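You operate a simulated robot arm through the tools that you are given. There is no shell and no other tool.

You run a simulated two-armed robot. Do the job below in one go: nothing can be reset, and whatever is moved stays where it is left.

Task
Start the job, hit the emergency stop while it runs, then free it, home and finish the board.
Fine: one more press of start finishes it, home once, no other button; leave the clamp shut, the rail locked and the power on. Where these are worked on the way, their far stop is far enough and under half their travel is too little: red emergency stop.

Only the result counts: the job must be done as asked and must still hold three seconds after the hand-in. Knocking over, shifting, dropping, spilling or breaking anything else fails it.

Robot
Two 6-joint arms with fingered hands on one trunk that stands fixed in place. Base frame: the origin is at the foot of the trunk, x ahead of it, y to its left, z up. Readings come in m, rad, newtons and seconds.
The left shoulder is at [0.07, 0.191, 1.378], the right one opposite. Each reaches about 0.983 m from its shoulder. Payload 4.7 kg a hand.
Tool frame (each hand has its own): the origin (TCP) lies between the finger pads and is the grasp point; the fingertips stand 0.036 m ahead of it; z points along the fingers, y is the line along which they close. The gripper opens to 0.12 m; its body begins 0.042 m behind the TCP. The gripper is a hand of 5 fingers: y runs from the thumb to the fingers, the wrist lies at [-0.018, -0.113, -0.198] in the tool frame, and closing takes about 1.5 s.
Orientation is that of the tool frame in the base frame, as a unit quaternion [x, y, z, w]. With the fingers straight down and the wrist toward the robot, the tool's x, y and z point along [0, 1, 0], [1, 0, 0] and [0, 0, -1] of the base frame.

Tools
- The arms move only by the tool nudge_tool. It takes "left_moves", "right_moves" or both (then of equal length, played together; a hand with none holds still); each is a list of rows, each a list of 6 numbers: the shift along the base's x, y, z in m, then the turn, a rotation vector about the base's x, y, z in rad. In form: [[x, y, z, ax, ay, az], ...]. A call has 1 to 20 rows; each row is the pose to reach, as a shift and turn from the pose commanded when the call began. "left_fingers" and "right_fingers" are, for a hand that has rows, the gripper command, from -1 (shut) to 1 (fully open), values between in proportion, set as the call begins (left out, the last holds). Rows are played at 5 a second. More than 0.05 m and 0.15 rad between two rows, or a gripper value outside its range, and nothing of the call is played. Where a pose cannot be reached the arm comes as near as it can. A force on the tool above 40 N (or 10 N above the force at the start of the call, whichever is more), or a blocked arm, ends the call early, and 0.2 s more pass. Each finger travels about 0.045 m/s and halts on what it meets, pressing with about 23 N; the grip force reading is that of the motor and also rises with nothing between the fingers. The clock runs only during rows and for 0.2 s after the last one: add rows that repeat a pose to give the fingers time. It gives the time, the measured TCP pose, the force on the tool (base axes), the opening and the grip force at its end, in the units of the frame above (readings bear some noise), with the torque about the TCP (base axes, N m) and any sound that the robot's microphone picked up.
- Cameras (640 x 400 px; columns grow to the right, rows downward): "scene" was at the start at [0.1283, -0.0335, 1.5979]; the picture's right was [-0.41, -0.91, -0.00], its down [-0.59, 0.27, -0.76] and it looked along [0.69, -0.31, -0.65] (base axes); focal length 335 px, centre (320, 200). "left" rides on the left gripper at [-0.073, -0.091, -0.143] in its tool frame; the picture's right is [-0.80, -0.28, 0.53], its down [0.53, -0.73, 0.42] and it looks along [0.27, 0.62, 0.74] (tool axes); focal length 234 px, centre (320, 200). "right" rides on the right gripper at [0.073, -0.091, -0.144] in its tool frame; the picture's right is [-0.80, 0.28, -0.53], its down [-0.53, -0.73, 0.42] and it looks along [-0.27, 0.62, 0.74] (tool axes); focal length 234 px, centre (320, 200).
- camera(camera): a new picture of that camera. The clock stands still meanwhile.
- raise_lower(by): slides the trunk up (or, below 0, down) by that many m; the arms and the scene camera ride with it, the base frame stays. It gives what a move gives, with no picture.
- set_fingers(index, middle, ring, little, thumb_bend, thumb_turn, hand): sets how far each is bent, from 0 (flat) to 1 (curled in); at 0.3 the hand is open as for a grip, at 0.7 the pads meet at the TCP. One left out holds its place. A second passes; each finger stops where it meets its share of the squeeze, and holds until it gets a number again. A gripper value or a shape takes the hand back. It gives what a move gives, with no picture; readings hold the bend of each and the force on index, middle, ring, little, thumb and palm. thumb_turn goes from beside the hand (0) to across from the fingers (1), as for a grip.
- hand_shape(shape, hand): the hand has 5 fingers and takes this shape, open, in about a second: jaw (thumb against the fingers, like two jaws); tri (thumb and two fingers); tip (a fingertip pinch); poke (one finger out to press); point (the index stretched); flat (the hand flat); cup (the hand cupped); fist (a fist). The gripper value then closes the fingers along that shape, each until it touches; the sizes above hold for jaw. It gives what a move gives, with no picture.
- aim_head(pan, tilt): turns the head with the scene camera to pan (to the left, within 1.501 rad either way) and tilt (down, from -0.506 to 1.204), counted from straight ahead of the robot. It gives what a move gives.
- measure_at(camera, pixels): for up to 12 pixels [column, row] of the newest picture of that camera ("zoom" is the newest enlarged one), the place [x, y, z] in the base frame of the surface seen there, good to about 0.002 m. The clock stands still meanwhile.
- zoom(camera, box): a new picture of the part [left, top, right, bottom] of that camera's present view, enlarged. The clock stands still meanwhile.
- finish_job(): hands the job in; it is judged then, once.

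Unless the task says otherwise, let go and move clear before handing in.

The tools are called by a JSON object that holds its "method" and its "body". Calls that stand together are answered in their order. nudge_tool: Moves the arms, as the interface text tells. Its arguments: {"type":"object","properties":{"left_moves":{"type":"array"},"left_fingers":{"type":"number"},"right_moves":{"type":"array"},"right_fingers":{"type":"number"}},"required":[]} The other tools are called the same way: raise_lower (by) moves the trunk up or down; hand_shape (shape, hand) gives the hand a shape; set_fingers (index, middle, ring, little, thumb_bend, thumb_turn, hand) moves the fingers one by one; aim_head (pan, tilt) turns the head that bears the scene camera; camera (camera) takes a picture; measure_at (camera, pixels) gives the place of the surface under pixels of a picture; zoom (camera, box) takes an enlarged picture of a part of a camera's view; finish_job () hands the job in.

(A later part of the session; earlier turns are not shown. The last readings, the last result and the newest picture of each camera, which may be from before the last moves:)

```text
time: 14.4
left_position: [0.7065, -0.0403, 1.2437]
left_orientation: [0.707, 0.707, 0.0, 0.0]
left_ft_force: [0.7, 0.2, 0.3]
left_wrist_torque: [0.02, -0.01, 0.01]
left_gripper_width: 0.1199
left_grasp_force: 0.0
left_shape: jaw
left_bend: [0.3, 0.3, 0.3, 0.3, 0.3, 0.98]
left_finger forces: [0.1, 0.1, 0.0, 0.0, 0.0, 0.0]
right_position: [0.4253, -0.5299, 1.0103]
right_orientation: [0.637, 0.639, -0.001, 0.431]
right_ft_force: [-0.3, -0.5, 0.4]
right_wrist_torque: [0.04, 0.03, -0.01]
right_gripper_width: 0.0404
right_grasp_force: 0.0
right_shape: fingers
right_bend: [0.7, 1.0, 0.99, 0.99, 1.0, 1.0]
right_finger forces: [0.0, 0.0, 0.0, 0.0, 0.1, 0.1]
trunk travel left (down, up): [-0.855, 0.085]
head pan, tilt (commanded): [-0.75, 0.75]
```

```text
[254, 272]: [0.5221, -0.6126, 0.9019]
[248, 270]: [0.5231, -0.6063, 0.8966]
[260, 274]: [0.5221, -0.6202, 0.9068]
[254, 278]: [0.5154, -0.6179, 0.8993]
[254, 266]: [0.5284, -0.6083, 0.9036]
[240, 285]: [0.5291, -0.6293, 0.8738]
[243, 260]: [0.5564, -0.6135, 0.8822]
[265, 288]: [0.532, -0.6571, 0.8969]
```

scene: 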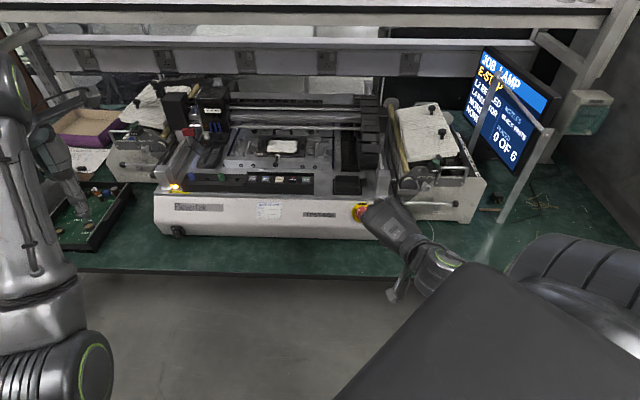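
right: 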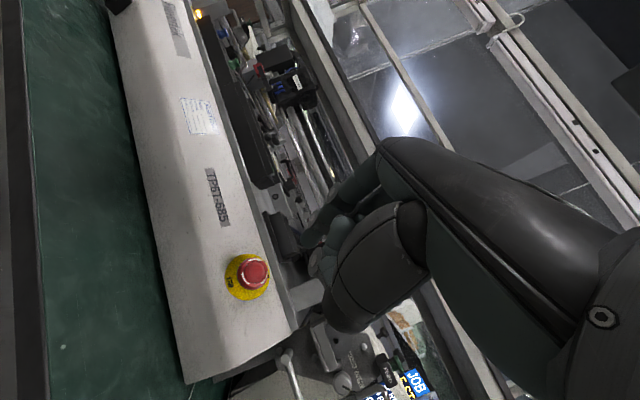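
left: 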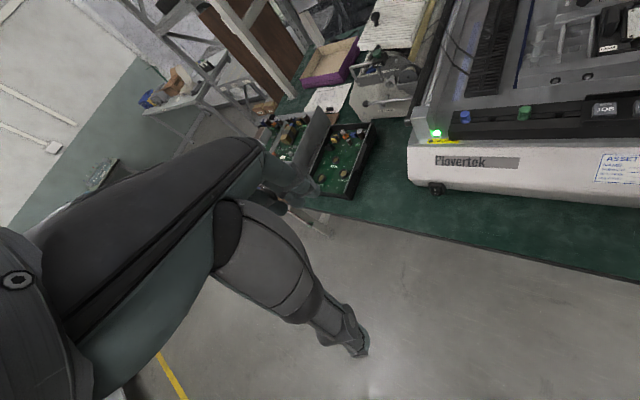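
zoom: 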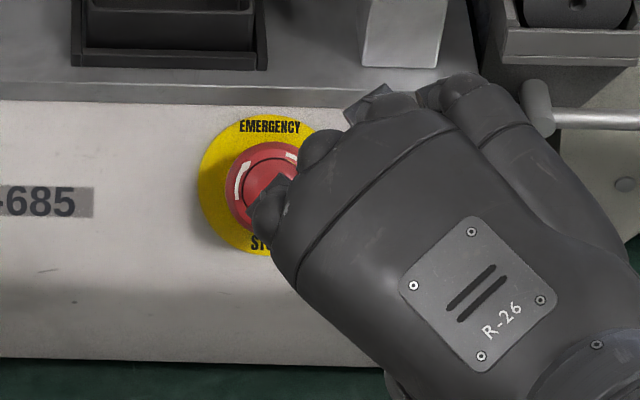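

The latched cap face centre is now (0.522,-0.613,0.902), about 5 mm further in, with a cap diameter near 40 mm. I will shape the right hand as a tri grip and look at how the fingers sit.

{"method": "hand_shape", "body": {"shape": "tri", "hand": "right"}}

{"method": "camera", "body": {"camera": "right"}}

{"method": "zoom", "body": {"camera": "scene", "box": [340, 170, 440, 270]}}

```text
time: 15.3
left_position: [0.7062, -0.0403, 1.2447]
left_orientation: [0.707, 0.708, -0.001, 0.0]
left_ft_force: [-0.6, 0.6, -0.4]
left_wrist_torque: [-0.04, -0.04, 0.01]
left_gripper_width: 0.1196
left_grasp_force: 0.0
left_shape: jaw
left_bend: [0.3, 0.3, 0.3, 0.3, 0.3, 0.98]
left_finger forces: [0.0, 0.0, 0.0, 0.1, 0.0, 0.0]
right_position: [0.426, -0.5308, 1.0096]
right_orientation: [0.638, 0.638, 0.001, 0.431]
right_ft_force: [0.2, 0.3, 0.3]
right_wrist_torque: [-0.02, 0.01, -0.02]
right_gripper_width: 0.1198
right_grasp_force: 0.0
right_shape: tri
right_bend: [0.3, 0.3, 0.99, 0.99, 0.3, 0.98]
right_finger forces: [0.0, 0.0, 0.0, 0.0, 0.0, 0.0]
trunk travel left (down, up): [-0.855, 0.085]
head pan, tilt (commanded): [-0.75, 0.75]
```

```text
taken
```

right: 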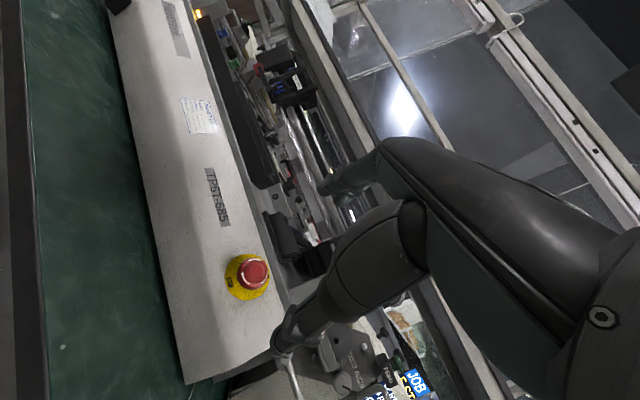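

```text
4.00 times, centred on (390, 220) of scene
```

zoom: 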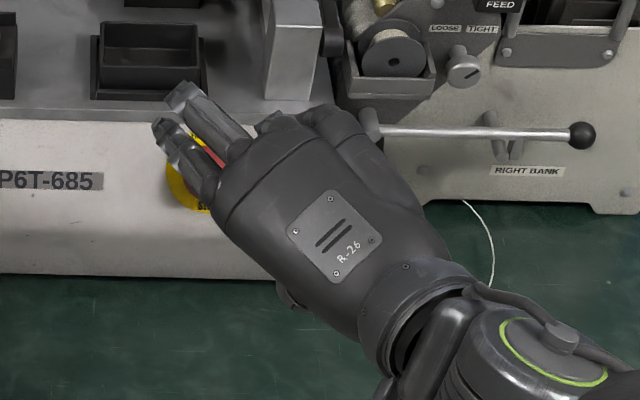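

The tri shape is open wide; the plan is to straddle the cap with thumb at the lower right and two fingers at the upper left. I will first rehearse the clockwise twist (about the cap axis) in free air, with the fingers partly closed, to see how far the wrist can turn.

{"method": "nudge_tool", "body": {"right_moves": [[0, 0, 0, 0.077, -0.077, -0.088], [0, 0, 0, 0.154, -0.154, -0.176], [0, 0, 0, 0.231, -0.231, -0.264], [0, 0, 0, 0.308, -0.308, -0.352], [0, 0, 0, 0.385, -0.385, -0.44], [0, 0, 0, 0.462, -0.462, -0.528], [0, 0, 0, 0.539, -0.539, -0.616], [0, 0, 0, 0.616, -0.616, -0.704], [0, 0, 0, 0.693, -0.693, -0.792], [0, 0, 0, 0.693, -0.693, -0.792]], "right_fingers": 0.25}}

{"method": "camera", "body": {"camera": "scene"}}

{"method": "camera", "body": {"camera": "right"}}

```text
time: 17.6
left_position: [0.707, -0.0402, 1.2454]
left_orientation: [0.707, 0.707, 0.0, 0.0]
left_ft_force: [0.1, 0.4, 0.3]
left_wrist_torque: [0.0, 0.03, -0.01]
left_gripper_width: 0.1194
left_grasp_force: 0.1
left_shape: jaw
left_bend: [0.3, 0.3, 0.3, 0.3, 0.3, 0.98]
left_finger forces: [0.0, 0.1, 0.1, 0.0, 0.0, 0.1]
right_position: [0.4258, -0.5311, 1.0091]
right_orientation: [0.892, 0.139, 0.254, 0.348]
right_ft_force: [0.1, -0.9, 0.5]
right_wrist_torque: [0.01, 0.0, 0.0]
right_gripper_width: 0.0755
right_grasp_force: 0.0
right_shape: tri
right_bend: [0.73, 0.4, 0.99, 0.99, 0.64, 1.0]
right_finger forces: [0.1, 0.1, 0.0, 0.0, 0.0, 0.1]
trunk travel left (down, up): [-0.855, 0.085]
head pan, tilt (commanded): [-0.75, 0.75]
```

```text
taken
```

scene: 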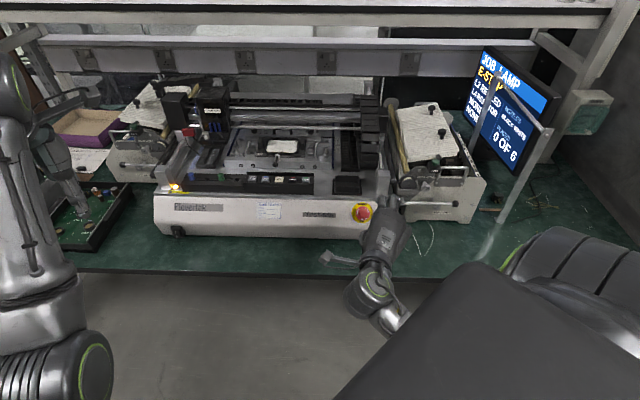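

```text
taken
```

right: 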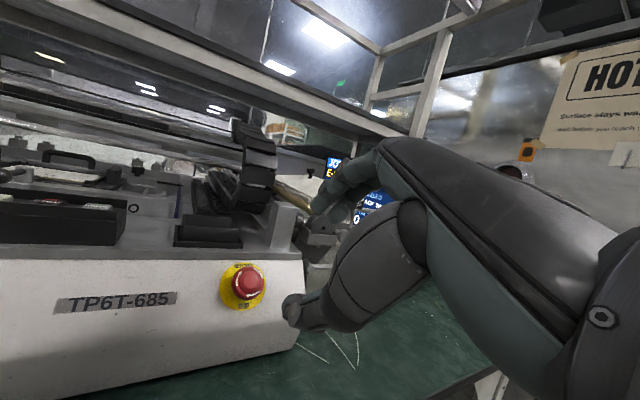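

The wrist turned the whole 1.26 rad in place, so the twist is reachable. The readings show the index at 0.73 and the middle at only 0.40, so I will zoom to see the true finger layout.

{"method": "zoom", "body": {"camera": "right", "box": [230, 130, 430, 340]}}

{"method": "zoom", "body": {"camera": "scene", "box": [330, 170, 450, 300]}}

```text
1.90 times, centred on (330, 235) of right
```

zoom: 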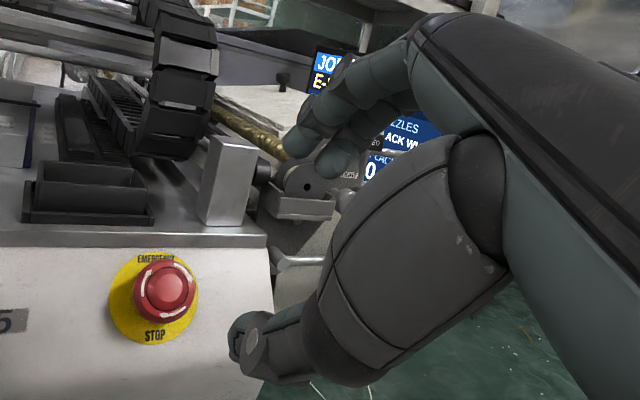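

```text
3.08 times, centred on (390, 235) of scene
```

zoom: 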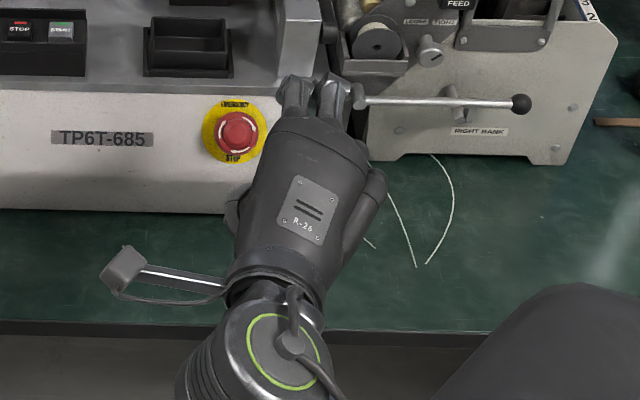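

The wrist reaches the turn fine and the fingers look about level in the picture. I will set index, middle and thumb alike, and turn back past the start by 0.42 rad to gain more room for the twist.

{"method": "set_fingers", "body": {"hand": "right", "index": 0.4, "middle": 0.4, "ring": 1.0, "little": 1.0, "thumb_bend": 0.4, "thumb_turn": 1.0}}

{"method": "nudge_tool", "body": {"right_moves": [[0, 0, 0, -0.077, 0.077, 0.088], [0, 0, 0, -0.154, 0.154, 0.176], [0, 0, 0, -0.231, 0.231, 0.264], [0, 0, 0, -0.308, 0.308, 0.352], [0, 0, 0, -0.385, 0.385, 0.44], [0, 0, 0, -0.462, 0.462, 0.528], [0, 0, 0, -0.539, 0.539, 0.616], [0, 0, 0, -0.616, 0.616, 0.704], [0, 0, 0, -0.693, 0.693, 0.792], [0, 0, 0, -0.77, 0.77, 0.88], [0, 0, 0, -0.847, 0.847, 0.968], [0, 0, 0, -0.924, 0.924, 1.056], [0, 0, 0, -0.924, 0.924, 1.056]]}}

{"method": "camera", "body": {"camera": "scene"}}

{"method": "camera", "body": {"camera": "right"}}

```text
time: 18.6
left_position: [0.7075, -0.0406, 1.2444]
left_orientation: [0.707, 0.707, 0.0, 0.0]
left_ft_force: [-0.2, 0.2, 0.2]
left_wrist_torque: [0.0, 0.01, 0.01]
left_gripper_width: 0.1196
left_grasp_force: 0.1
left_shape: jaw
left_bend: [0.3, 0.3, 0.3, 0.3, 0.3, 0.98]
left_finger forces: [0.0, 0.0, 0.0, 0.0, 0.1, 0.0]
right_position: [0.4261, -0.5305, 1.0097]
right_orientation: [0.891, 0.141, 0.255, 0.347]
right_ft_force: [0.0, 1.4, -0.4]
right_wrist_torque: [0.03, -0.01, 0.03]
right_gripper_width: 0.0924
right_grasp_force: 0.0
right_shape: fingers
right_bend: [0.4, 0.4, 1.0, 1.0, 0.4, 0.99]
right_finger forces: [0.0, 0.0, 0.1, 0.0, 0.1, 0.1]
trunk travel left (down, up): [-0.855, 0.085]
head pan, tilt (commanded): [-0.75, 0.75]
```

```text
time: 21.4
left_position: [0.7073, -0.0396, 1.2451]
left_orientation: [0.707, 0.707, 0.0, -0.001]
left_ft_force: [0.3, -0.4, 0.3]
left_wrist_torque: [-0.01, 0.01, -0.01]
left_gripper_width: 0.1194
left_grasp_force: 0.0
left_shape: jaw
left_bend: [0.3, 0.3, 0.3, 0.3, 0.3, 0.98]
left_finger forces: [0.1, 0.1, 0.1, 0.0, 0.1, 0.1]
right_position: [0.4255, -0.5317, 1.0097]
right_orientation: [0.49, 0.758, -0.089, 0.421]
right_ft_force: [0.3, 0.4, 0.5]
right_wrist_torque: [0.0, 0.0, -0.01]
right_gripper_width: 0.0925
right_grasp_force: 0.1
right_shape: fingers
right_bend: [0.4, 0.4, 1.0, 1.0, 0.4, 0.99]
right_finger forces: [0.0, 0.0, 0.0, 0.0, 0.0, 0.0]
trunk travel left (down, up): [-0.855, 0.085]
head pan, tilt (commanded): [-0.75, 0.75]
```

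```text
taken
```

scene: 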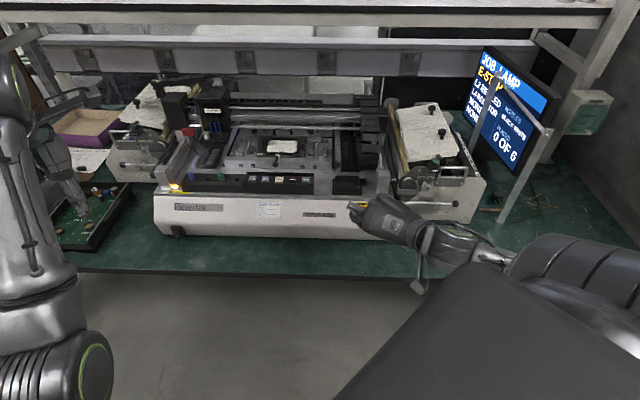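

```text
taken
```

right: 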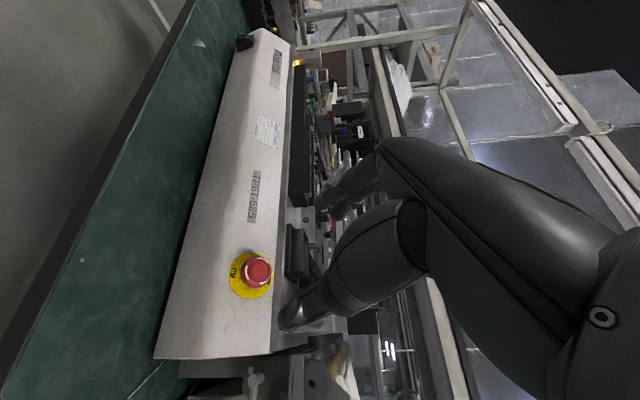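

The turned-back pose was reached too (fingers toward the upper left, thumb at the right). I will move the open hand to a pre-grasp with the fingertips just in front of the cap and check the centring.

{"method": "nudge_tool", "body": {"right_moves": [[0.023, -0.018, -0.025, 0, 0, 0], [0.046, -0.036, -0.05, 0, 0, 0], [0.0693, -0.0541, -0.0756, 0, 0, 0], [0.0693, -0.0541, -0.0756, 0, 0, 0]]}}

{"method": "zoom", "body": {"camera": "right", "box": [200, 130, 400, 340]}}

{"method": "zoom", "body": {"camera": "scene", "box": [330, 170, 430, 270]}}

```text
time: 22.4
left_position: [0.707, -0.0388, 1.2452]
left_orientation: [0.707, 0.707, -0.001, 0.0]
left_ft_force: [-0.2, -0.6, -0.7]
left_wrist_torque: [0.01, -0.02, 0.04]
left_gripper_width: 0.1195
left_grasp_force: 0.1
left_shape: jaw
left_bend: [0.3, 0.3, 0.3, 0.3, 0.3, 0.98]
left_finger forces: [0.0, 0.0, 0.0, 0.0, 0.1, 0.1]
right_position: [0.4945, -0.5856, 0.9345]
right_orientation: [0.491, 0.757, -0.09, 0.421]
right_ft_force: [0.1, 0.7, 0.5]
right_wrist_torque: [0.01, 0.04, 0.0]
right_gripper_width: 0.0925
right_grasp_force: 0.0
right_shape: fingers
right_bend: [0.4, 0.4, 1.0, 1.0, 0.4, 0.99]
right_finger forces: [0.1, 0.0, 0.0, 0.1, 0.1, 0.0]
trunk travel left (down, up): [-0.855, 0.085]
head pan, tilt (commanded): [-0.75, 0.75]
```

```text
1.90 times, centred on (300, 235) of right
```

zoom: 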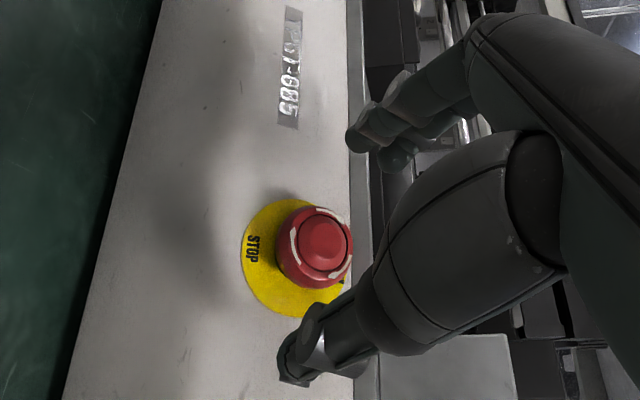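

```text
4.00 times, centred on (380, 220) of scene
```

zoom: 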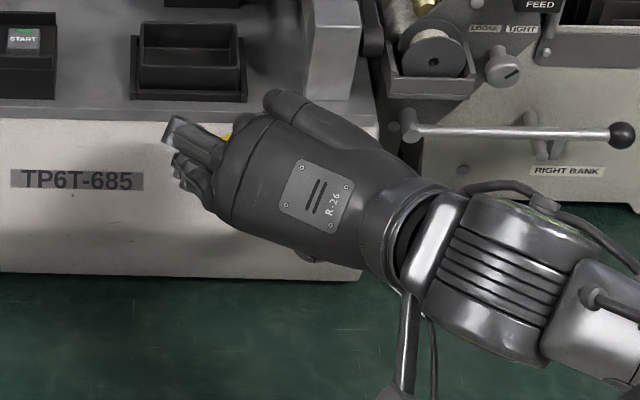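

In the right zoom the cap is at (320,245), index tip at (360,140) and thumb tip at (297,360). I will take a fresh right picture and measure these to check the centring.

{"method": "camera", "body": {"camera": "right"}}

{"method": "measure_at", "body": {"camera": "right", "pixels": [[318, 203], [321, 204], [325, 200], [339, 212], [345, 212], [288, 316], [285, 325], [292, 310], [300, 255], [288, 262], [312, 250], [330, 190]]}}

```text
taken
```

right: 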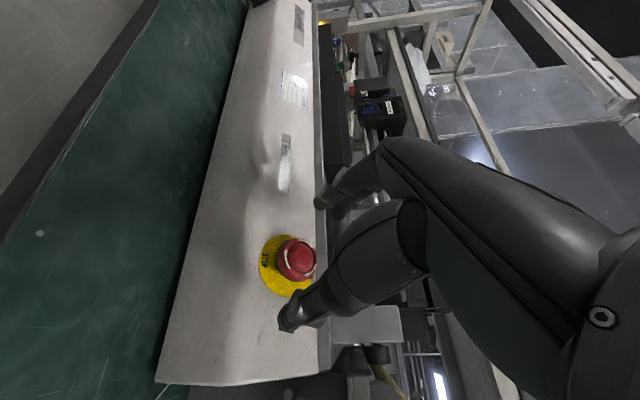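

```text
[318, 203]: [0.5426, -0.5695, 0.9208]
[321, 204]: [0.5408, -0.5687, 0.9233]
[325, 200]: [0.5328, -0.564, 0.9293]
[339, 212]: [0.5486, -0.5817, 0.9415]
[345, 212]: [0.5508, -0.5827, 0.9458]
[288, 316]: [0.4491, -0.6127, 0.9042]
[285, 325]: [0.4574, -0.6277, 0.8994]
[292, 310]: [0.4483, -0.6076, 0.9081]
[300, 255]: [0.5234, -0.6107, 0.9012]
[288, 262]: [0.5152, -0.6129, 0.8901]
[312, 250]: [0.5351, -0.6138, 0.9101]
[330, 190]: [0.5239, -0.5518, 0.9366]
```

The index (tool y +0.044), middle (+0.048) and thumb (-0.055) tips straddle the cap evenly, with the TCP on the cap's axis 50 mm off its face. I will move in 42 mm along the axis and close the three fingers on the cap.

{"method": "nudge_tool", "body": {"right_moves": [[0.0117, -0.0117, -0.0134, 0, 0, 0], [0.0234, -0.0234, -0.0267, 0, 0, 0], [0.0234, -0.0234, -0.0267, 0, 0, 0]]}}

{"method": "zoom", "body": {"camera": "right", "box": [200, 130, 400, 340]}}

```text
time: 23.1
left_position: [0.7074, -0.0392, 1.2456]
left_orientation: [0.707, 0.707, 0.0, 0.0]
left_ft_force: [0.3, 0.4, 0.5]
left_wrist_torque: [0.02, 0.01, -0.01]
left_gripper_width: 0.1196
left_grasp_force: 0.0
left_shape: jaw
left_bend: [0.3, 0.3, 0.3, 0.3, 0.3, 0.98]
left_finger forces: [0.0, 0.0, 0.1, 0.1, 0.1, 0.1]
right_position: [0.5207, -0.609, 0.9081]
right_orientation: [0.491, 0.758, -0.091, 0.421]
right_ft_force: [0.6, -0.1, -0.3]
right_wrist_torque: [0.02, -0.01, 0.01]
right_gripper_width: 0.0928
right_grasp_force: 0.4
right_shape: fingers
right_bend: [0.4, 0.4, 1.0, 1.0, 0.4, 0.99]
right_finger forces: [0.0, 0.3, 0.0, 0.0, 0.0, 0.0]
trunk travel left (down, up): [-0.855, 0.085]
head pan, tilt (commanded): [-0.75, 0.75]
```

```text
1.90 times, centred on (300, 235) of right
```

zoom: 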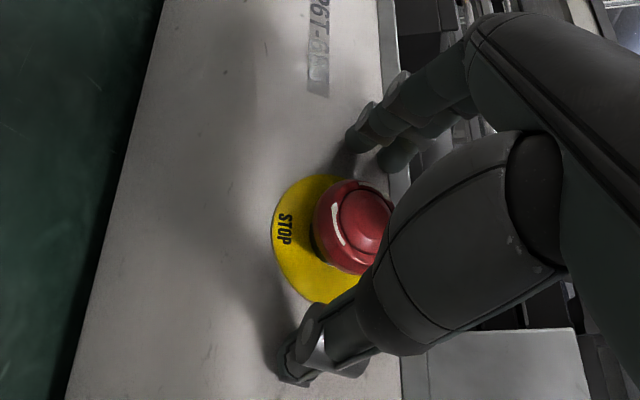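

The fingers straddle the cap with no real force on them. I will close index, middle and thumb together.

{"method": "set_fingers", "body": {"hand": "right", "index": 0.8, "middle": 0.8, "thumb_bend": 0.8}}

{"method": "zoom", "body": {"camera": "right", "box": [200, 130, 400, 340]}}

```text
time: 24.1
left_position: [0.7068, -0.0395, 1.2447]
left_orientation: [0.707, 0.707, 0.0, 0.0]
left_ft_force: [0.1, -0.1, -0.9]
left_wrist_torque: [-0.03, 0.02, -0.02]
left_gripper_width: 0.1196
left_grasp_force: 0.0
left_shape: jaw
left_bend: [0.3, 0.3, 0.3, 0.3, 0.3, 0.98]
left_finger forces: [0.0, 0.1, 0.0, 0.0, 0.1, 0.0]
right_position: [0.519, -0.6094, 0.9074]
right_orientation: [0.491, 0.757, -0.09, 0.421]
right_ft_force: [0.4, -4.6, 2.2]
right_wrist_torque: [0.11, -0.27, 0.21]
right_gripper_width: 0.0341
right_grasp_force: 22.8
right_shape: fingers
right_bend: [0.57, 0.62, 1.0, 1.0, 0.62, 1.0]
right_finger forces: [14.6, 9.3, 0.1, 0.1, 21.4, 0.1]
trunk travel left (down, up): [-0.855, 0.085]
head pan, tilt (commanded): [-0.75, 0.75]
```

```text
1.90 times, centred on (300, 235) of right
```

zoom: 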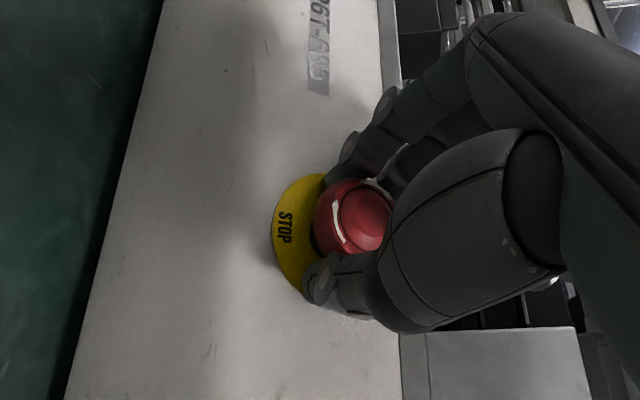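

The grip holds the cap (index 14.6 N, middle 9.3 N, thumb 21.4 N). I will twist clockwise by 0.56 rad about the cap's axis and watch the torque and sounds.

{"method": "nudge_tool", "body": {"right_moves": [[0, 0, 0, 0.077, -0.077, -0.088], [0, 0, 0, 0.154, -0.154, -0.176], [0, 0, 0, 0.231, -0.231, -0.264], [0, 0, 0, 0.308, -0.308, -0.352], [0, 0, 0, 0.308, -0.308, -0.352]]}}

{"method": "zoom", "body": {"camera": "right", "box": [200, 130, 400, 340]}}

{"method": "zoom", "body": {"camera": "scene", "box": [465, 40, 560, 180]}}

```text
time: 25.4
left_position: [0.7075, -0.0419, 1.2455]
left_orientation: [0.707, 0.707, -0.001, -0.001]
left_ft_force: [-0.1, -0.2, 0.3]
left_wrist_torque: [0.03, 0.01, -0.01]
left_gripper_width: 0.1196
left_grasp_force: 0.0
left_shape: jaw
left_bend: [0.3, 0.3, 0.3, 0.3, 0.3, 0.98]
left_finger forces: [0.0, 0.0, 0.0, 0.1, 0.0, 0.0]
right_position: [0.5175, -0.6093, 0.9069]
right_orientation: [0.682, 0.591, 0.029, 0.429]
right_ft_force: [-4.4, 2.8, -2.3]
right_wrist_torque: [0.13, 0.18, -0.04]
right_gripper_width: 0.0317
right_grasp_force: 18.4
right_shape: fingers
right_bend: [0.57, 0.63, 1.0, 1.0, 0.64, 1.0]
right_finger forces: [9.4, 7.3, 0.0, 0.0, 19.9, 0.0]
trunk travel left (down, up): [-0.855, 0.085]
head pan, tilt (commanded): [-0.75, 0.75]
```

```text
1.90 times, centred on (300, 235) of right
```

zoom: 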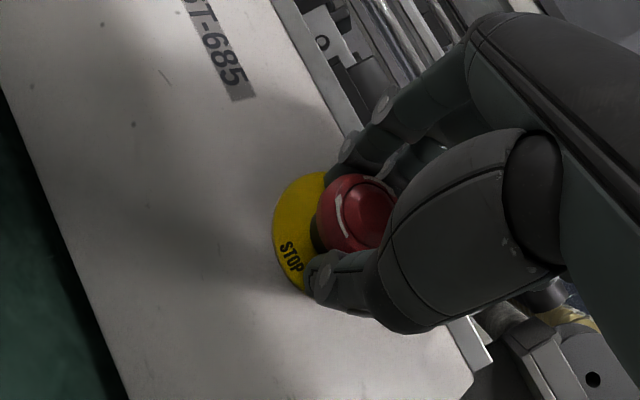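

```text
2.86 times, centred on (512, 110) of scene
```

zoom: 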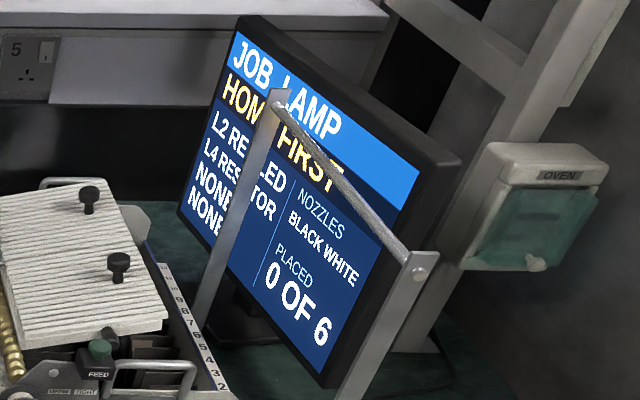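

The screen now reads HOME FIRST, so the stop has freed; the torque about its axis is near zero, so it is not yet at its end stop. I will turn a little further clockwise to be well past half its travel.

{"method": "nudge_tool", "body": {"right_moves": [[0, 0, 0, 0.06, -0.06, -0.068], [0, 0, 0, 0.12, -0.12, -0.137], [0, 0, 0, 0.18, -0.18, -0.206], [0, 0, 0, 0.18, -0.18, -0.206]]}}

{"method": "zoom", "body": {"camera": "right", "box": [200, 130, 400, 340]}}

{"method": "zoom", "body": {"camera": "scene", "box": [465, 40, 560, 180]}}

```text
time: 26.4
left_position: [0.7086, -0.0405, 1.2447]
left_orientation: [0.707, 0.707, 0.0, -0.001]
left_ft_force: [-0.3, 0.8, 0.4]
left_wrist_torque: [0.02, -0.01, 0.0]
left_gripper_width: 0.1197
left_grasp_force: 0.1
left_shape: jaw
left_bend: [0.3, 0.3, 0.3, 0.3, 0.3, 0.98]
left_finger forces: [0.1, 0.1, 0.1, 0.0, 0.0, 0.0]
right_position: [0.5194, -0.6069, 0.9067]
right_orientation: [0.769, 0.472, 0.099, 0.419]
right_ft_force: [-3.5, 4.5, -3.1]
right_wrist_torque: [0.15, 0.17, 0.01]
right_gripper_width: 0.0315
right_grasp_force: 18.4
right_shape: fingers
right_bend: [0.57, 0.63, 1.0, 1.0, 0.64, 1.0]
right_finger forces: [9.4, 7.1, 0.0, 0.0, 20.2, 0.0]
trunk travel left (down, up): [-0.855, 0.085]
head pan, tilt (commanded): [-0.75, 0.75]
```

```text
1.90 times, centred on (300, 235) of right
```

zoom: 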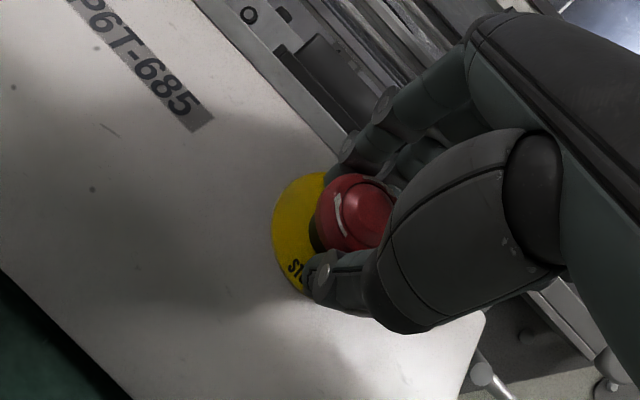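

```text
2.86 times, centred on (512, 110) of scene
```

zoom: 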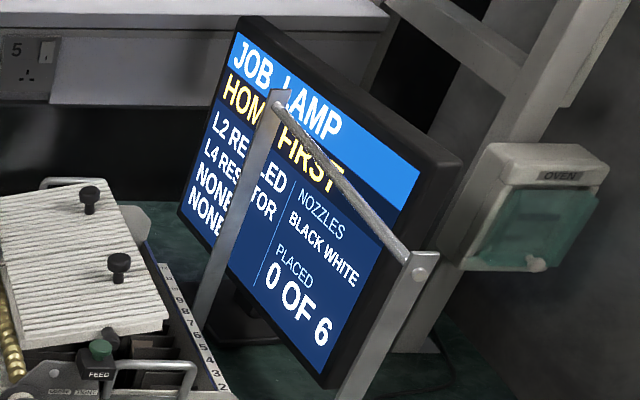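

The cap turned with the hand (about 0.89 rad in all) and the screen still says HOME FIRST. I will open the fingers and then back straight off along the axis.

{"method": "set_fingers", "body": {"hand": "right", "index": 0.4, "middle": 0.4, "thumb_bend": 0.4}}

{"method": "nudge_tool", "body": {"right_moves": [[-0.0165, 0.0165, 0.0188, 0, 0, 0], [-0.033, 0.033, 0.0377, 0, 0, 0], [-0.055, 0.055, 0.0628, 0, 0, 0], [-0.077, 0.077, 0.088, 0, 0, 0], [-0.077, 0.077, 0.088, 0, 0, 0]]}}

{"method": "camera", "body": {"camera": "scene"}}

{"method": "camera", "body": {"camera": "right"}}

```text
time: 27.4
left_position: [0.705, -0.0392, 1.2456]
left_orientation: [0.707, 0.707, 0.0, 0.002]
left_ft_force: [-0.3, 0.5, 1.0]
left_wrist_torque: [-0.01, 0.0, 0.0]
left_gripper_width: 0.1194
left_grasp_force: 0.1
left_shape: jaw
left_bend: [0.3, 0.3, 0.3, 0.3, 0.3, 0.98]
left_finger forces: [0.0, 0.1, 0.1, 0.1, 0.0, 0.0]
right_position: [0.516, -0.6082, 0.9083]
right_orientation: [0.768, 0.473, 0.101, 0.42]
right_ft_force: [-15.0, 13.0, -5.5]
right_wrist_torque: [0.04, 0.0, 0.04]
right_gripper_width: 0.0786
right_grasp_force: 10.0
right_shape: fingers
right_bend: [0.49, 0.46, 1.0, 1.0, 0.4, 0.99]
right_finger forces: [11.8, 8.1, 0.0, 0.1, 0.0, 0.0]
trunk travel left (down, up): [-0.855, 0.085]
head pan, tilt (commanded): [-0.75, 0.75]
```

```text
time: 28.6
left_position: [0.7084, -0.0407, 1.2449]
left_orientation: [0.707, 0.707, 0.0, 0.0]
left_ft_force: [0.3, 0.1, -0.6]
left_wrist_torque: [0.02, 0.02, 0.0]
left_gripper_width: 0.1196
left_grasp_force: 0.0
left_shape: jaw
left_bend: [0.3, 0.3, 0.3, 0.3, 0.3, 0.98]
left_finger forces: [0.1, 0.0, 0.0, 0.0, 0.1, 0.1]
right_position: [0.4401, -0.5326, 0.9944]
right_orientation: [0.769, 0.473, 0.099, 0.419]
right_ft_force: [0.3, 0.0, 0.1]
right_wrist_torque: [0.01, 0.01, -0.03]
right_gripper_width: 0.0928
right_grasp_force: 0.1
right_shape: fingers
right_bend: [0.4, 0.4, 1.0, 1.0, 0.4, 0.99]
right_finger forces: [0.1, 0.1, 0.0, 0.0, 0.0, 0.1]
trunk travel left (down, up): [-0.855, 0.085]
head pan, tilt (commanded): [-0.75, 0.75]
```

```text
taken
```

scene: 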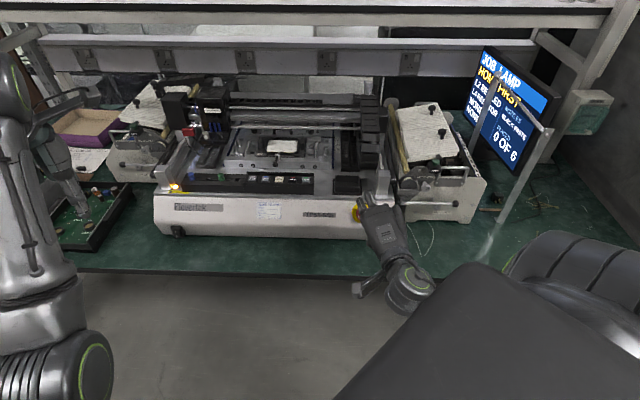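

```text
taken
```

right: 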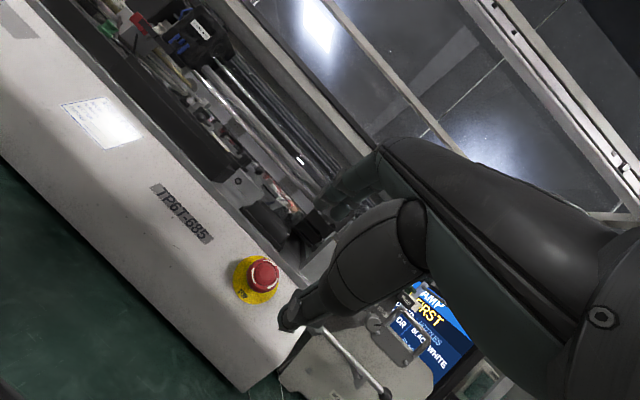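

The hand is clear and the screen still reads HOME FIRST. I will zoom on the cap and the block beside it, since the fingers met something while opening, and measure the cap face.

{"method": "zoom", "body": {"camera": "right", "box": [215, 235, 315, 325]}}

{"method": "measure_at", "body": {"camera": "right", "pixels": [[264, 274], [258, 272], [270, 276], [264, 281], [264, 267]]}}

{"method": "zoom", "body": {"camera": "scene", "box": [320, 130, 420, 240]}}

```text
4.44 times, centred on (265, 280) of right
```

zoom: 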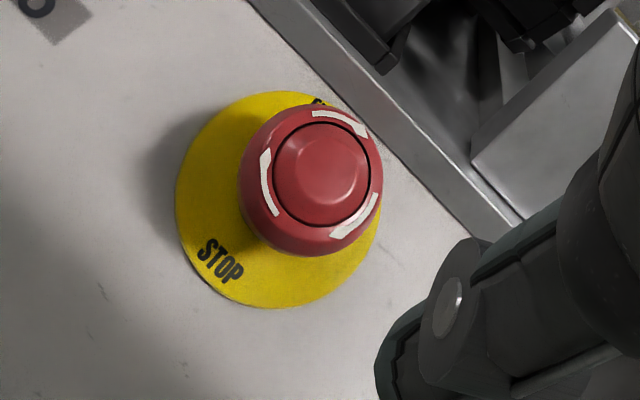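

```text
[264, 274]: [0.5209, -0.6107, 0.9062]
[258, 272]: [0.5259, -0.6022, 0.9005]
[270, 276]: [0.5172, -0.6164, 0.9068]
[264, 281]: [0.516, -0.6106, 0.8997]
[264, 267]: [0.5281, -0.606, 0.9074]
```

```text
3.64 times, centred on (370, 185) of scene
```

zoom: 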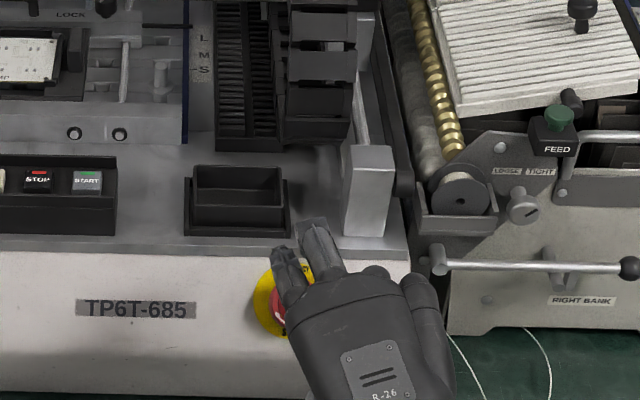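

The cap has sprung back out (face at (0.521,-0.611,0.906)), so the stop is freed. I will shape the hand with only the index out again, untwist the wrist, and measure the gantry's place before going over HOME.

{"method": "set_fingers", "body": {"hand": "right", "index": 0.7, "middle": 1.0, "ring": 1.0, "little": 1.0, "thumb_bend": 1.0, "thumb_turn": 1.0}}

{"method": "nudge_tool", "body": {"right_moves": [[0.0, 0.005, 0.03, -0.0643, 0.0643, 0.0735], [0.0, 0.01, 0.06, -0.1285, 0.1285, 0.147], [0.0, 0.01, 0.09, -0.1928, 0.1928, 0.2205], [0.0, 0.01, 0.11, -0.257, 0.257, 0.294], [0.0, 0.01, 0.11, -0.257, 0.257, 0.294]]}}

{"method": "camera", "body": {"camera": "scene"}}

{"method": "measure_at", "body": {"camera": "scene", "pixels": [[300, 107], [300, 120], [212, 105], [212, 130], [215, 150], [372, 130], [372, 150], [350, 188], [363, 190], [310, 100]]}}

```text
time: 29.6
left_position: [0.7061, -0.0403, 1.2456]
left_orientation: [0.708, 0.707, 0.0, 0.0]
left_ft_force: [-0.4, 0.5, -0.3]
left_wrist_torque: [-0.02, -0.02, -0.02]
left_gripper_width: 0.1193
left_grasp_force: 0.1
left_shape: jaw
left_bend: [0.3, 0.3, 0.3, 0.3, 0.3, 0.98]
left_finger forces: [0.0, 0.0, 0.0, 0.1, 0.1, 0.0]
right_position: [0.4415, -0.5331, 0.9948]
right_orientation: [0.768, 0.474, 0.1, 0.419]
right_ft_force: [0.2, 0.5, 0.6]
right_wrist_torque: [0.02, 0.01, 0.04]
right_gripper_width: 0.0155
right_grasp_force: 0.0
right_shape: fingers
right_bend: [0.46, 1.0, 1.0, 1.0, 0.9, 1.0]
right_finger forces: [0.0, 0.0, 0.0, 0.1, 0.0, 0.0]
trunk travel left (down, up): [-0.855, 0.085]
head pan, tilt (commanded): [-0.75, 0.75]
```

```text
time: 30.8
left_position: [0.7063, -0.0395, 1.2445]
left_orientation: [0.707, 0.707, 0.0, 0.0]
left_ft_force: [0.0, 0.4, -0.8]
left_wrist_torque: [0.01, 0.02, 0.0]
left_gripper_width: 0.1194
left_grasp_force: 0.1
left_shape: jaw
left_bend: [0.3, 0.3, 0.3, 0.3, 0.3, 0.98]
left_finger forces: [0.1, 0.1, 0.0, 0.0, 0.0, 0.0]
right_position: [0.4413, -0.5223, 1.1055]
right_orientation: [0.638, 0.638, -0.001, 0.431]
right_ft_force: [1.0, -0.8, 0.2]
right_wrist_torque: [-0.04, -0.02, 0.01]
right_gripper_width: 0.0157
right_grasp_force: 0.1
right_shape: fingers
right_bend: [0.46, 1.0, 1.0, 1.0, 0.9, 1.0]
right_finger forces: [0.0, 0.0, 0.0, 0.0, 0.0, 0.1]
trunk travel left (down, up): [-0.855, 0.085]
head pan, tilt (commanded): [-0.75, 0.75]
```

```text
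taken
```

scene: 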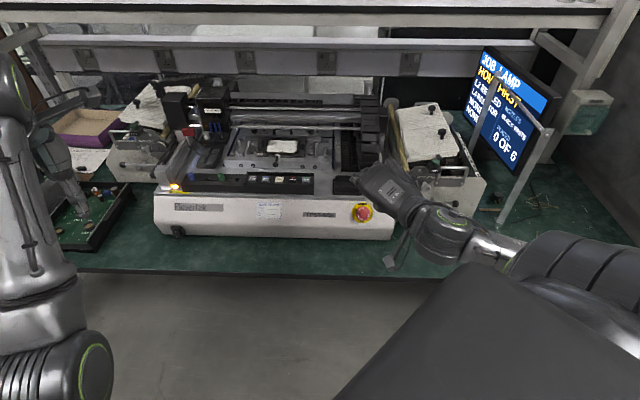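

```text
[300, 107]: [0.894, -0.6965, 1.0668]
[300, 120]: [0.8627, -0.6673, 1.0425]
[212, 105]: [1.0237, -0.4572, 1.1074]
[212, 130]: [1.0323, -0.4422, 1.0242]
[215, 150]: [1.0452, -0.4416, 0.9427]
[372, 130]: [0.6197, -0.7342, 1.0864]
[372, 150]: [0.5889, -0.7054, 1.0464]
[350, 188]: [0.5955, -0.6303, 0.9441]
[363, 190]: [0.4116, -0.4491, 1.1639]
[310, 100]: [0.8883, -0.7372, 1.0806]
```

The gantry beam is about 0.2 m behind the button row, which leaves room, but the index stopped at 0.46 against the thumb. I will take the poke shape again and curl the middle, as before, to get the same fingertip.

{"method": "hand_shape", "body": {"shape": "poke", "hand": "right"}}

{"method": "set_fingers", "body": {"hand": "right", "index": 0.7, "middle": 1.0}}

{"method": "zoom", "body": {"camera": "right", "box": [270, 170, 430, 290]}}

```text
time: 31.6
left_position: [0.7068, -0.0402, 1.2443]
left_orientation: [0.707, 0.707, 0.0, 0.0]
left_ft_force: [0.2, -0.5, -0.2]
left_wrist_torque: [-0.02, 0.01, 0.04]
left_gripper_width: 0.1195
left_grasp_force: 0.1
left_shape: jaw
left_bend: [0.3, 0.3, 0.3, 0.3, 0.3, 0.98]
left_finger forces: [0.0, 0.0, 0.0, 0.0, 0.1, 0.0]
right_position: [0.4416, -0.5221, 1.105]
right_orientation: [0.638, 0.638, 0.0, 0.431]
right_ft_force: [-0.5, -0.1, -0.1]
right_wrist_torque: [0.01, 0.0, 0.03]
right_gripper_width: 0.0001
right_grasp_force: 0.1
right_shape: poke
right_bend: [0.7, 0.7, 0.99, 0.99, 1.0, 1.0]
right_finger forces: [0.0, 0.1, 0.0, 0.0, 0.1, 0.0]
trunk travel left (down, up): [-0.855, 0.085]
head pan, tilt (commanded): [-0.75, 0.75]
```

```text
time: 32.6
left_position: [0.7071, -0.0408, 1.2448]
left_orientation: [0.707, 0.707, 0.001, 0.0]
left_ft_force: [1.1, -0.4, 0.6]
left_wrist_torque: [0.01, 0.0, 0.0]
left_gripper_width: 0.1194
left_grasp_force: 0.1
left_shape: jaw
left_bend: [0.3, 0.3, 0.3, 0.3, 0.3, 0.98]
left_finger forces: [0.0, 0.0, 0.1, 0.0, 0.1, 0.1]
right_position: [0.4413, -0.521, 1.1061]
right_orientation: [0.638, 0.639, 0.0, 0.431]
right_ft_force: [0.3, 0.5, -0.2]
right_wrist_torque: [-0.05, 0.0, 0.02]
right_gripper_width: 0.0402
right_grasp_force: 0.0
right_shape: fingers
right_bend: [0.7, 1.0, 0.99, 0.99, 1.0, 1.0]
right_finger forces: [0.0, 0.1, 0.0, 0.0, 0.0, 0.0]
trunk travel left (down, up): [-0.855, 0.085]
head pan, tilt (commanded): [-0.75, 0.75]
```

```text
3.33 times, centred on (350, 230) of right
```

zoom: 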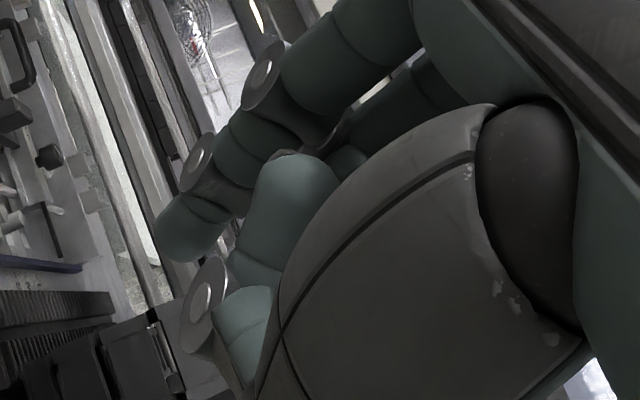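

The hand again has only the index out, as before. I will swing back to vertical and move the fingertip to a hover over HOME.

{"method": "nudge_tool", "body": {"right_moves": [[0.044, 0.002, 0.015, 0.09, 0.09, 0], [0.088, 0.005, 0.025, 0.18, 0.18, 0], [0.132, 0.007, 0.025, 0.27, 0.27, 0], [0.177, 0.01, 0.02, 0.36, 0.36, 0], [0.221, 0.012, 0.01, 0.45, 0.45, 0], [0.266, 0.014, -0.01, 0.54, 0.54, 0], [0.3103, 0.0168, -0.03, 0.63, 0.63, 0], [0.3103, 0.0168, -0.046, 0.63, 0.63, 0], [0.3103, 0.0168, -0.046, 0.63, 0.63, 0]]}}

{"method": "zoom", "body": {"camera": "scene", "box": [260, 120, 320, 195]}}

{"method": "zoom", "body": {"camera": "right", "box": [230, 150, 390, 300]}}

```text
time: 34.6
left_position: [0.7069, -0.0397, 1.2448]
left_orientation: [0.707, 0.707, 0.001, 0.0]
left_ft_force: [-1.5, 0.8, -0.5]
left_wrist_torque: [-0.02, -0.02, 0.01]
left_gripper_width: 0.1194
left_grasp_force: 0.0
left_shape: jaw
left_bend: [0.3, 0.3, 0.3, 0.3, 0.3, 0.98]
left_finger forces: [0.0, 0.0, 0.0, 0.1, 0.1, 0.0]
right_position: [0.7515, -0.5042, 1.0604]
right_orientation: [0.707, 0.707, 0.0, 0.0]
right_ft_force: [0.0, -0.2, 0.2]
right_wrist_torque: [0.02, -0.01, 0.01]
right_gripper_width: 0.04
right_grasp_force: 0.1
right_shape: fingers
right_bend: [0.7, 1.0, 0.99, 0.99, 1.0, 1.0]
right_finger forces: [0.0, 0.1, 0.0, 0.0, 0.1, 0.1]
trunk travel left (down, up): [-0.855, 0.085]
head pan, tilt (commanded): [-0.75, 0.75]
```

```text
5.33 times, centred on (290, 158) of scene
```

zoom: 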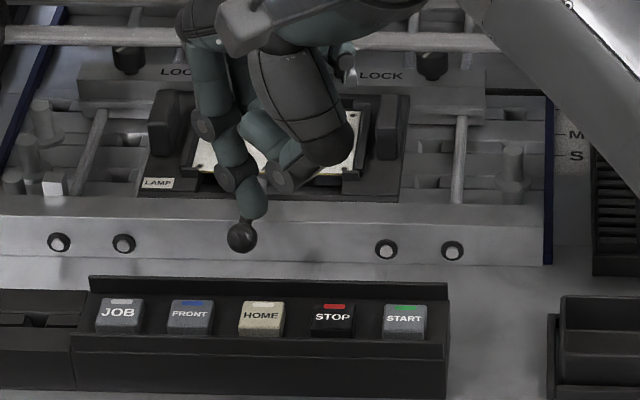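

```text
2.67 times, centred on (310, 225) of right
```

zoom: 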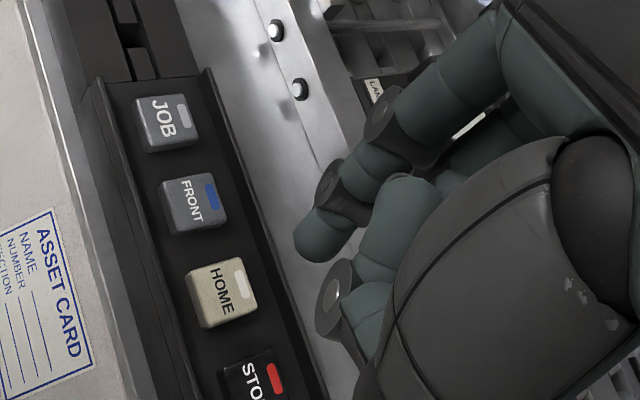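

The tip sits over HOME with the same pixel offset as it had over START (about 19 px above it). I will measure the lever ball and the tip for clearance before lowering.

{"method": "zoom", "body": {"camera": "scene", "box": [265, 130, 305, 190]}}

```text
6.67 times, centred on (285, 160) of scene
```

zoom: 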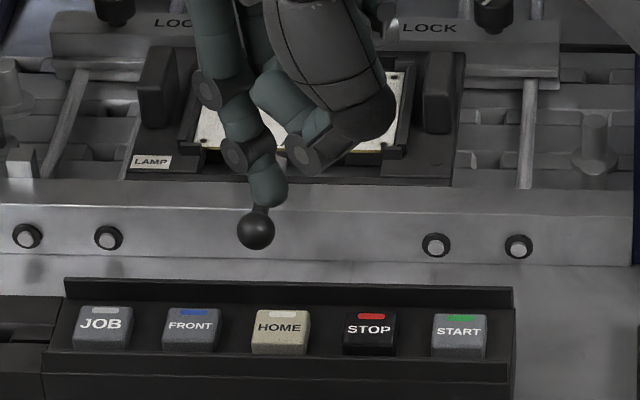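

{"method": "measure_at", "body": {"camera": "zoom", "pixels": [[268, 202], [268, 190], [255, 195], [284, 192], [256, 215], [256, 240], [280, 328], [280, 340], [262, 208], [300, 155], [280, 312]]}}

```text
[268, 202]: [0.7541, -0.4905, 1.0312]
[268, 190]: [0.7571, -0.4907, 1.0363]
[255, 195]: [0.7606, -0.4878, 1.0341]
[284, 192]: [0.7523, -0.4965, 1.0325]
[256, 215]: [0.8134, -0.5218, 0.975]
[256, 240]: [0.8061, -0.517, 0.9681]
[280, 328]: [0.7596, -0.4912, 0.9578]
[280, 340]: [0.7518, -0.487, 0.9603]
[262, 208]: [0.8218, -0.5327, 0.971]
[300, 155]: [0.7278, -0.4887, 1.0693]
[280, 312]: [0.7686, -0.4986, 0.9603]
```

Ball top is at z 0.978 and well behind the finger; the tip centre (0.7605,-0.495) is over HOME (0.760,-0.494). I will press HOME once with the same depth as START.

{"method": "nudge_tool", "body": {"right_moves": [[0, 0, -0.03, 0, 0, 0], [0, 0, -0.054, 0, 0, 0], [0, 0, -0.062, 0, 0, 0], [0, 0, -0.067, 0, 0, 0], [0, 0, -0.072, 0, 0, 0], [0, 0, -0.072, 0, 0, 0]]}}

{"method": "zoom", "body": {"camera": "scene", "box": [465, 40, 560, 180]}}

{"method": "camera", "body": {"camera": "scene"}}

```text
time: 36.0
left_position: [0.7045, -0.0396, 1.2462]
left_orientation: [0.707, 0.707, 0.0, 0.001]
left_ft_force: [-0.4, 0.3, -0.1]
left_wrist_torque: [0.02, 0.0, 0.04]
left_gripper_width: 0.1194
left_grasp_force: 0.0
left_shape: jaw
left_bend: [0.3, 0.3, 0.3, 0.3, 0.3, 0.98]
left_finger forces: [0.0, 0.1, 0.1, 0.1, 0.1, 0.0]
right_position: [0.7524, -0.5039, 0.9907]
right_orientation: [0.706, 0.708, 0.001, 0.002]
right_ft_force: [5.3, -4.0, 17.7]
right_wrist_torque: [0.12, -0.37, -0.08]
right_gripper_width: 0.0395
right_grasp_force: 9.2
right_shape: fingers
right_bend: [0.7, 1.0, 0.99, 0.99, 1.0, 1.0]
right_finger forces: [18.2, 0.0, 0.1, 0.0, 0.1, 0.0]
trunk travel left (down, up): [-0.855, 0.085]
head pan, tilt (commanded): [-0.75, 0.75]
heard: click
```

```text
2.86 times, centred on (512, 110) of scene
```

zoom: 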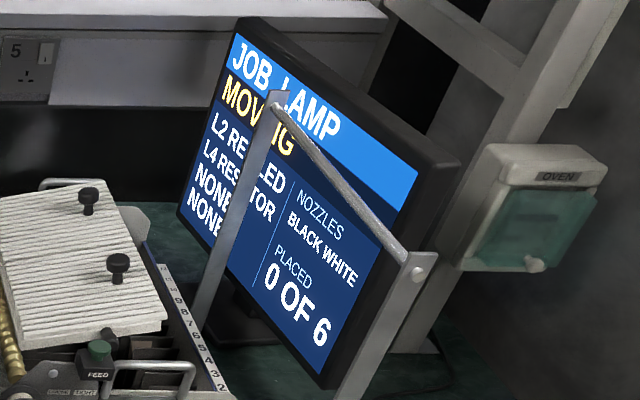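

```text
taken
```

scene: 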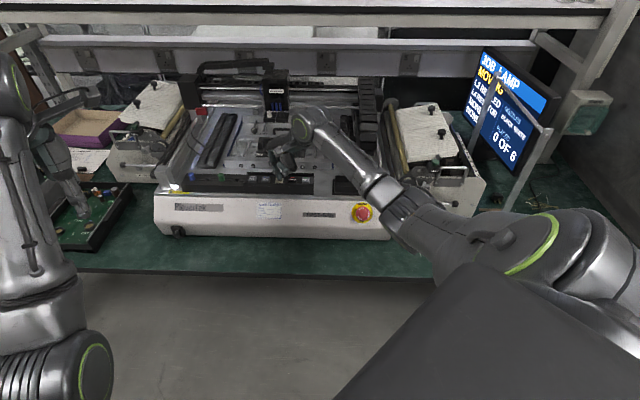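

HOME registered: the screen reads MOVING and the gantry is travelling back. I will lift straight up, shift over to START's hover, and wait for it to finish homing.

{"method": "nudge_tool", "body": {"right_moves": [[0, 0, 0.03, 0, 0, 0], [0, 0, 0.065, 0, 0, 0], [-0.028, -0.0275, 0.065, 0, 0, 0], [-0.056, -0.055, 0.065, 0, 0, 0], [-0.056, -0.055, 0.065, 0, 0, 0], [-0.056, -0.055, 0.065, 0, 0, 0], [-0.056, -0.055, 0.065, 0, 0, 0], [-0.056, -0.055, 0.065, 0, 0, 0], [-0.056, -0.055, 0.065, 0, 0, 0], [-0.056, -0.055, 0.065, 0, 0, 0]]}}

{"method": "zoom", "body": {"camera": "scene", "box": [465, 40, 560, 180]}}

{"method": "zoom", "body": {"camera": "scene", "box": [265, 130, 345, 200]}}

```text
time: 38.2
left_position: [0.7073, -0.0407, 1.2442]
left_orientation: [0.706, 0.708, 0.0, 0.0]
left_ft_force: [-0.4, -0.1, -0.3]
left_wrist_torque: [0.0, 0.0, -0.01]
left_gripper_width: 0.1196
left_grasp_force: 0.1
left_shape: jaw
left_bend: [0.3, 0.3, 0.3, 0.3, 0.3, 0.98]
left_finger forces: [0.1, 0.0, 0.0, 0.0, 0.0, 0.1]
right_position: [0.6966, -0.5595, 1.0515]
right_orientation: [0.707, 0.708, 0.0, 0.0]
right_ft_force: [0.3, 0.7, 0.3]
right_wrist_torque: [0.0, 0.02, -0.01]
right_gripper_width: 0.0401
right_grasp_force: 0.1
right_shape: fingers
right_bend: [0.7, 1.0, 0.99, 0.99, 1.0, 1.0]
right_finger forces: [0.0, 0.0, 0.0, 0.0, 0.0, 0.1]
trunk travel left (down, up): [-0.855, 0.085]
head pan, tilt (commanded): [-0.75, 0.75]
```

```text
2.86 times, centred on (512, 110) of scene
```

zoom: 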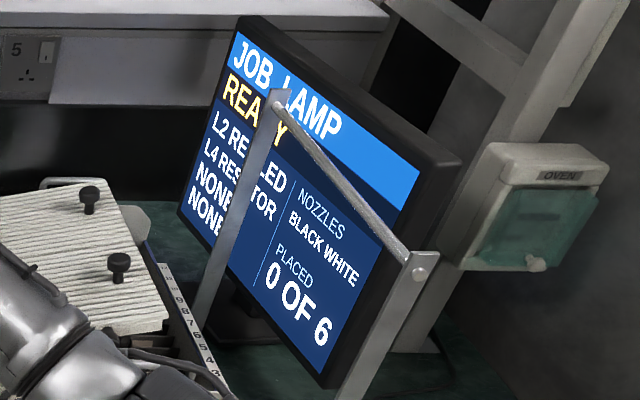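

```text
5.71 times, centred on (305, 165) of scene
```

zoom: 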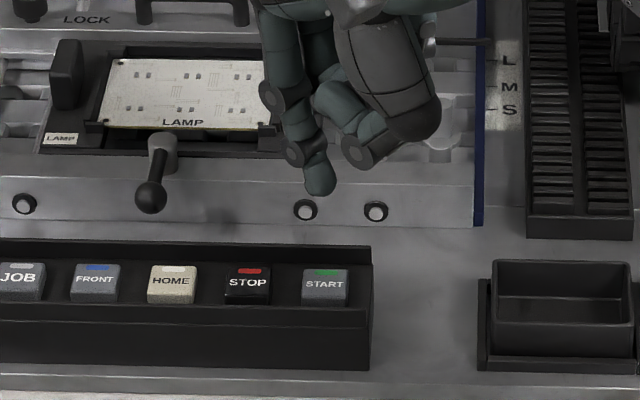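

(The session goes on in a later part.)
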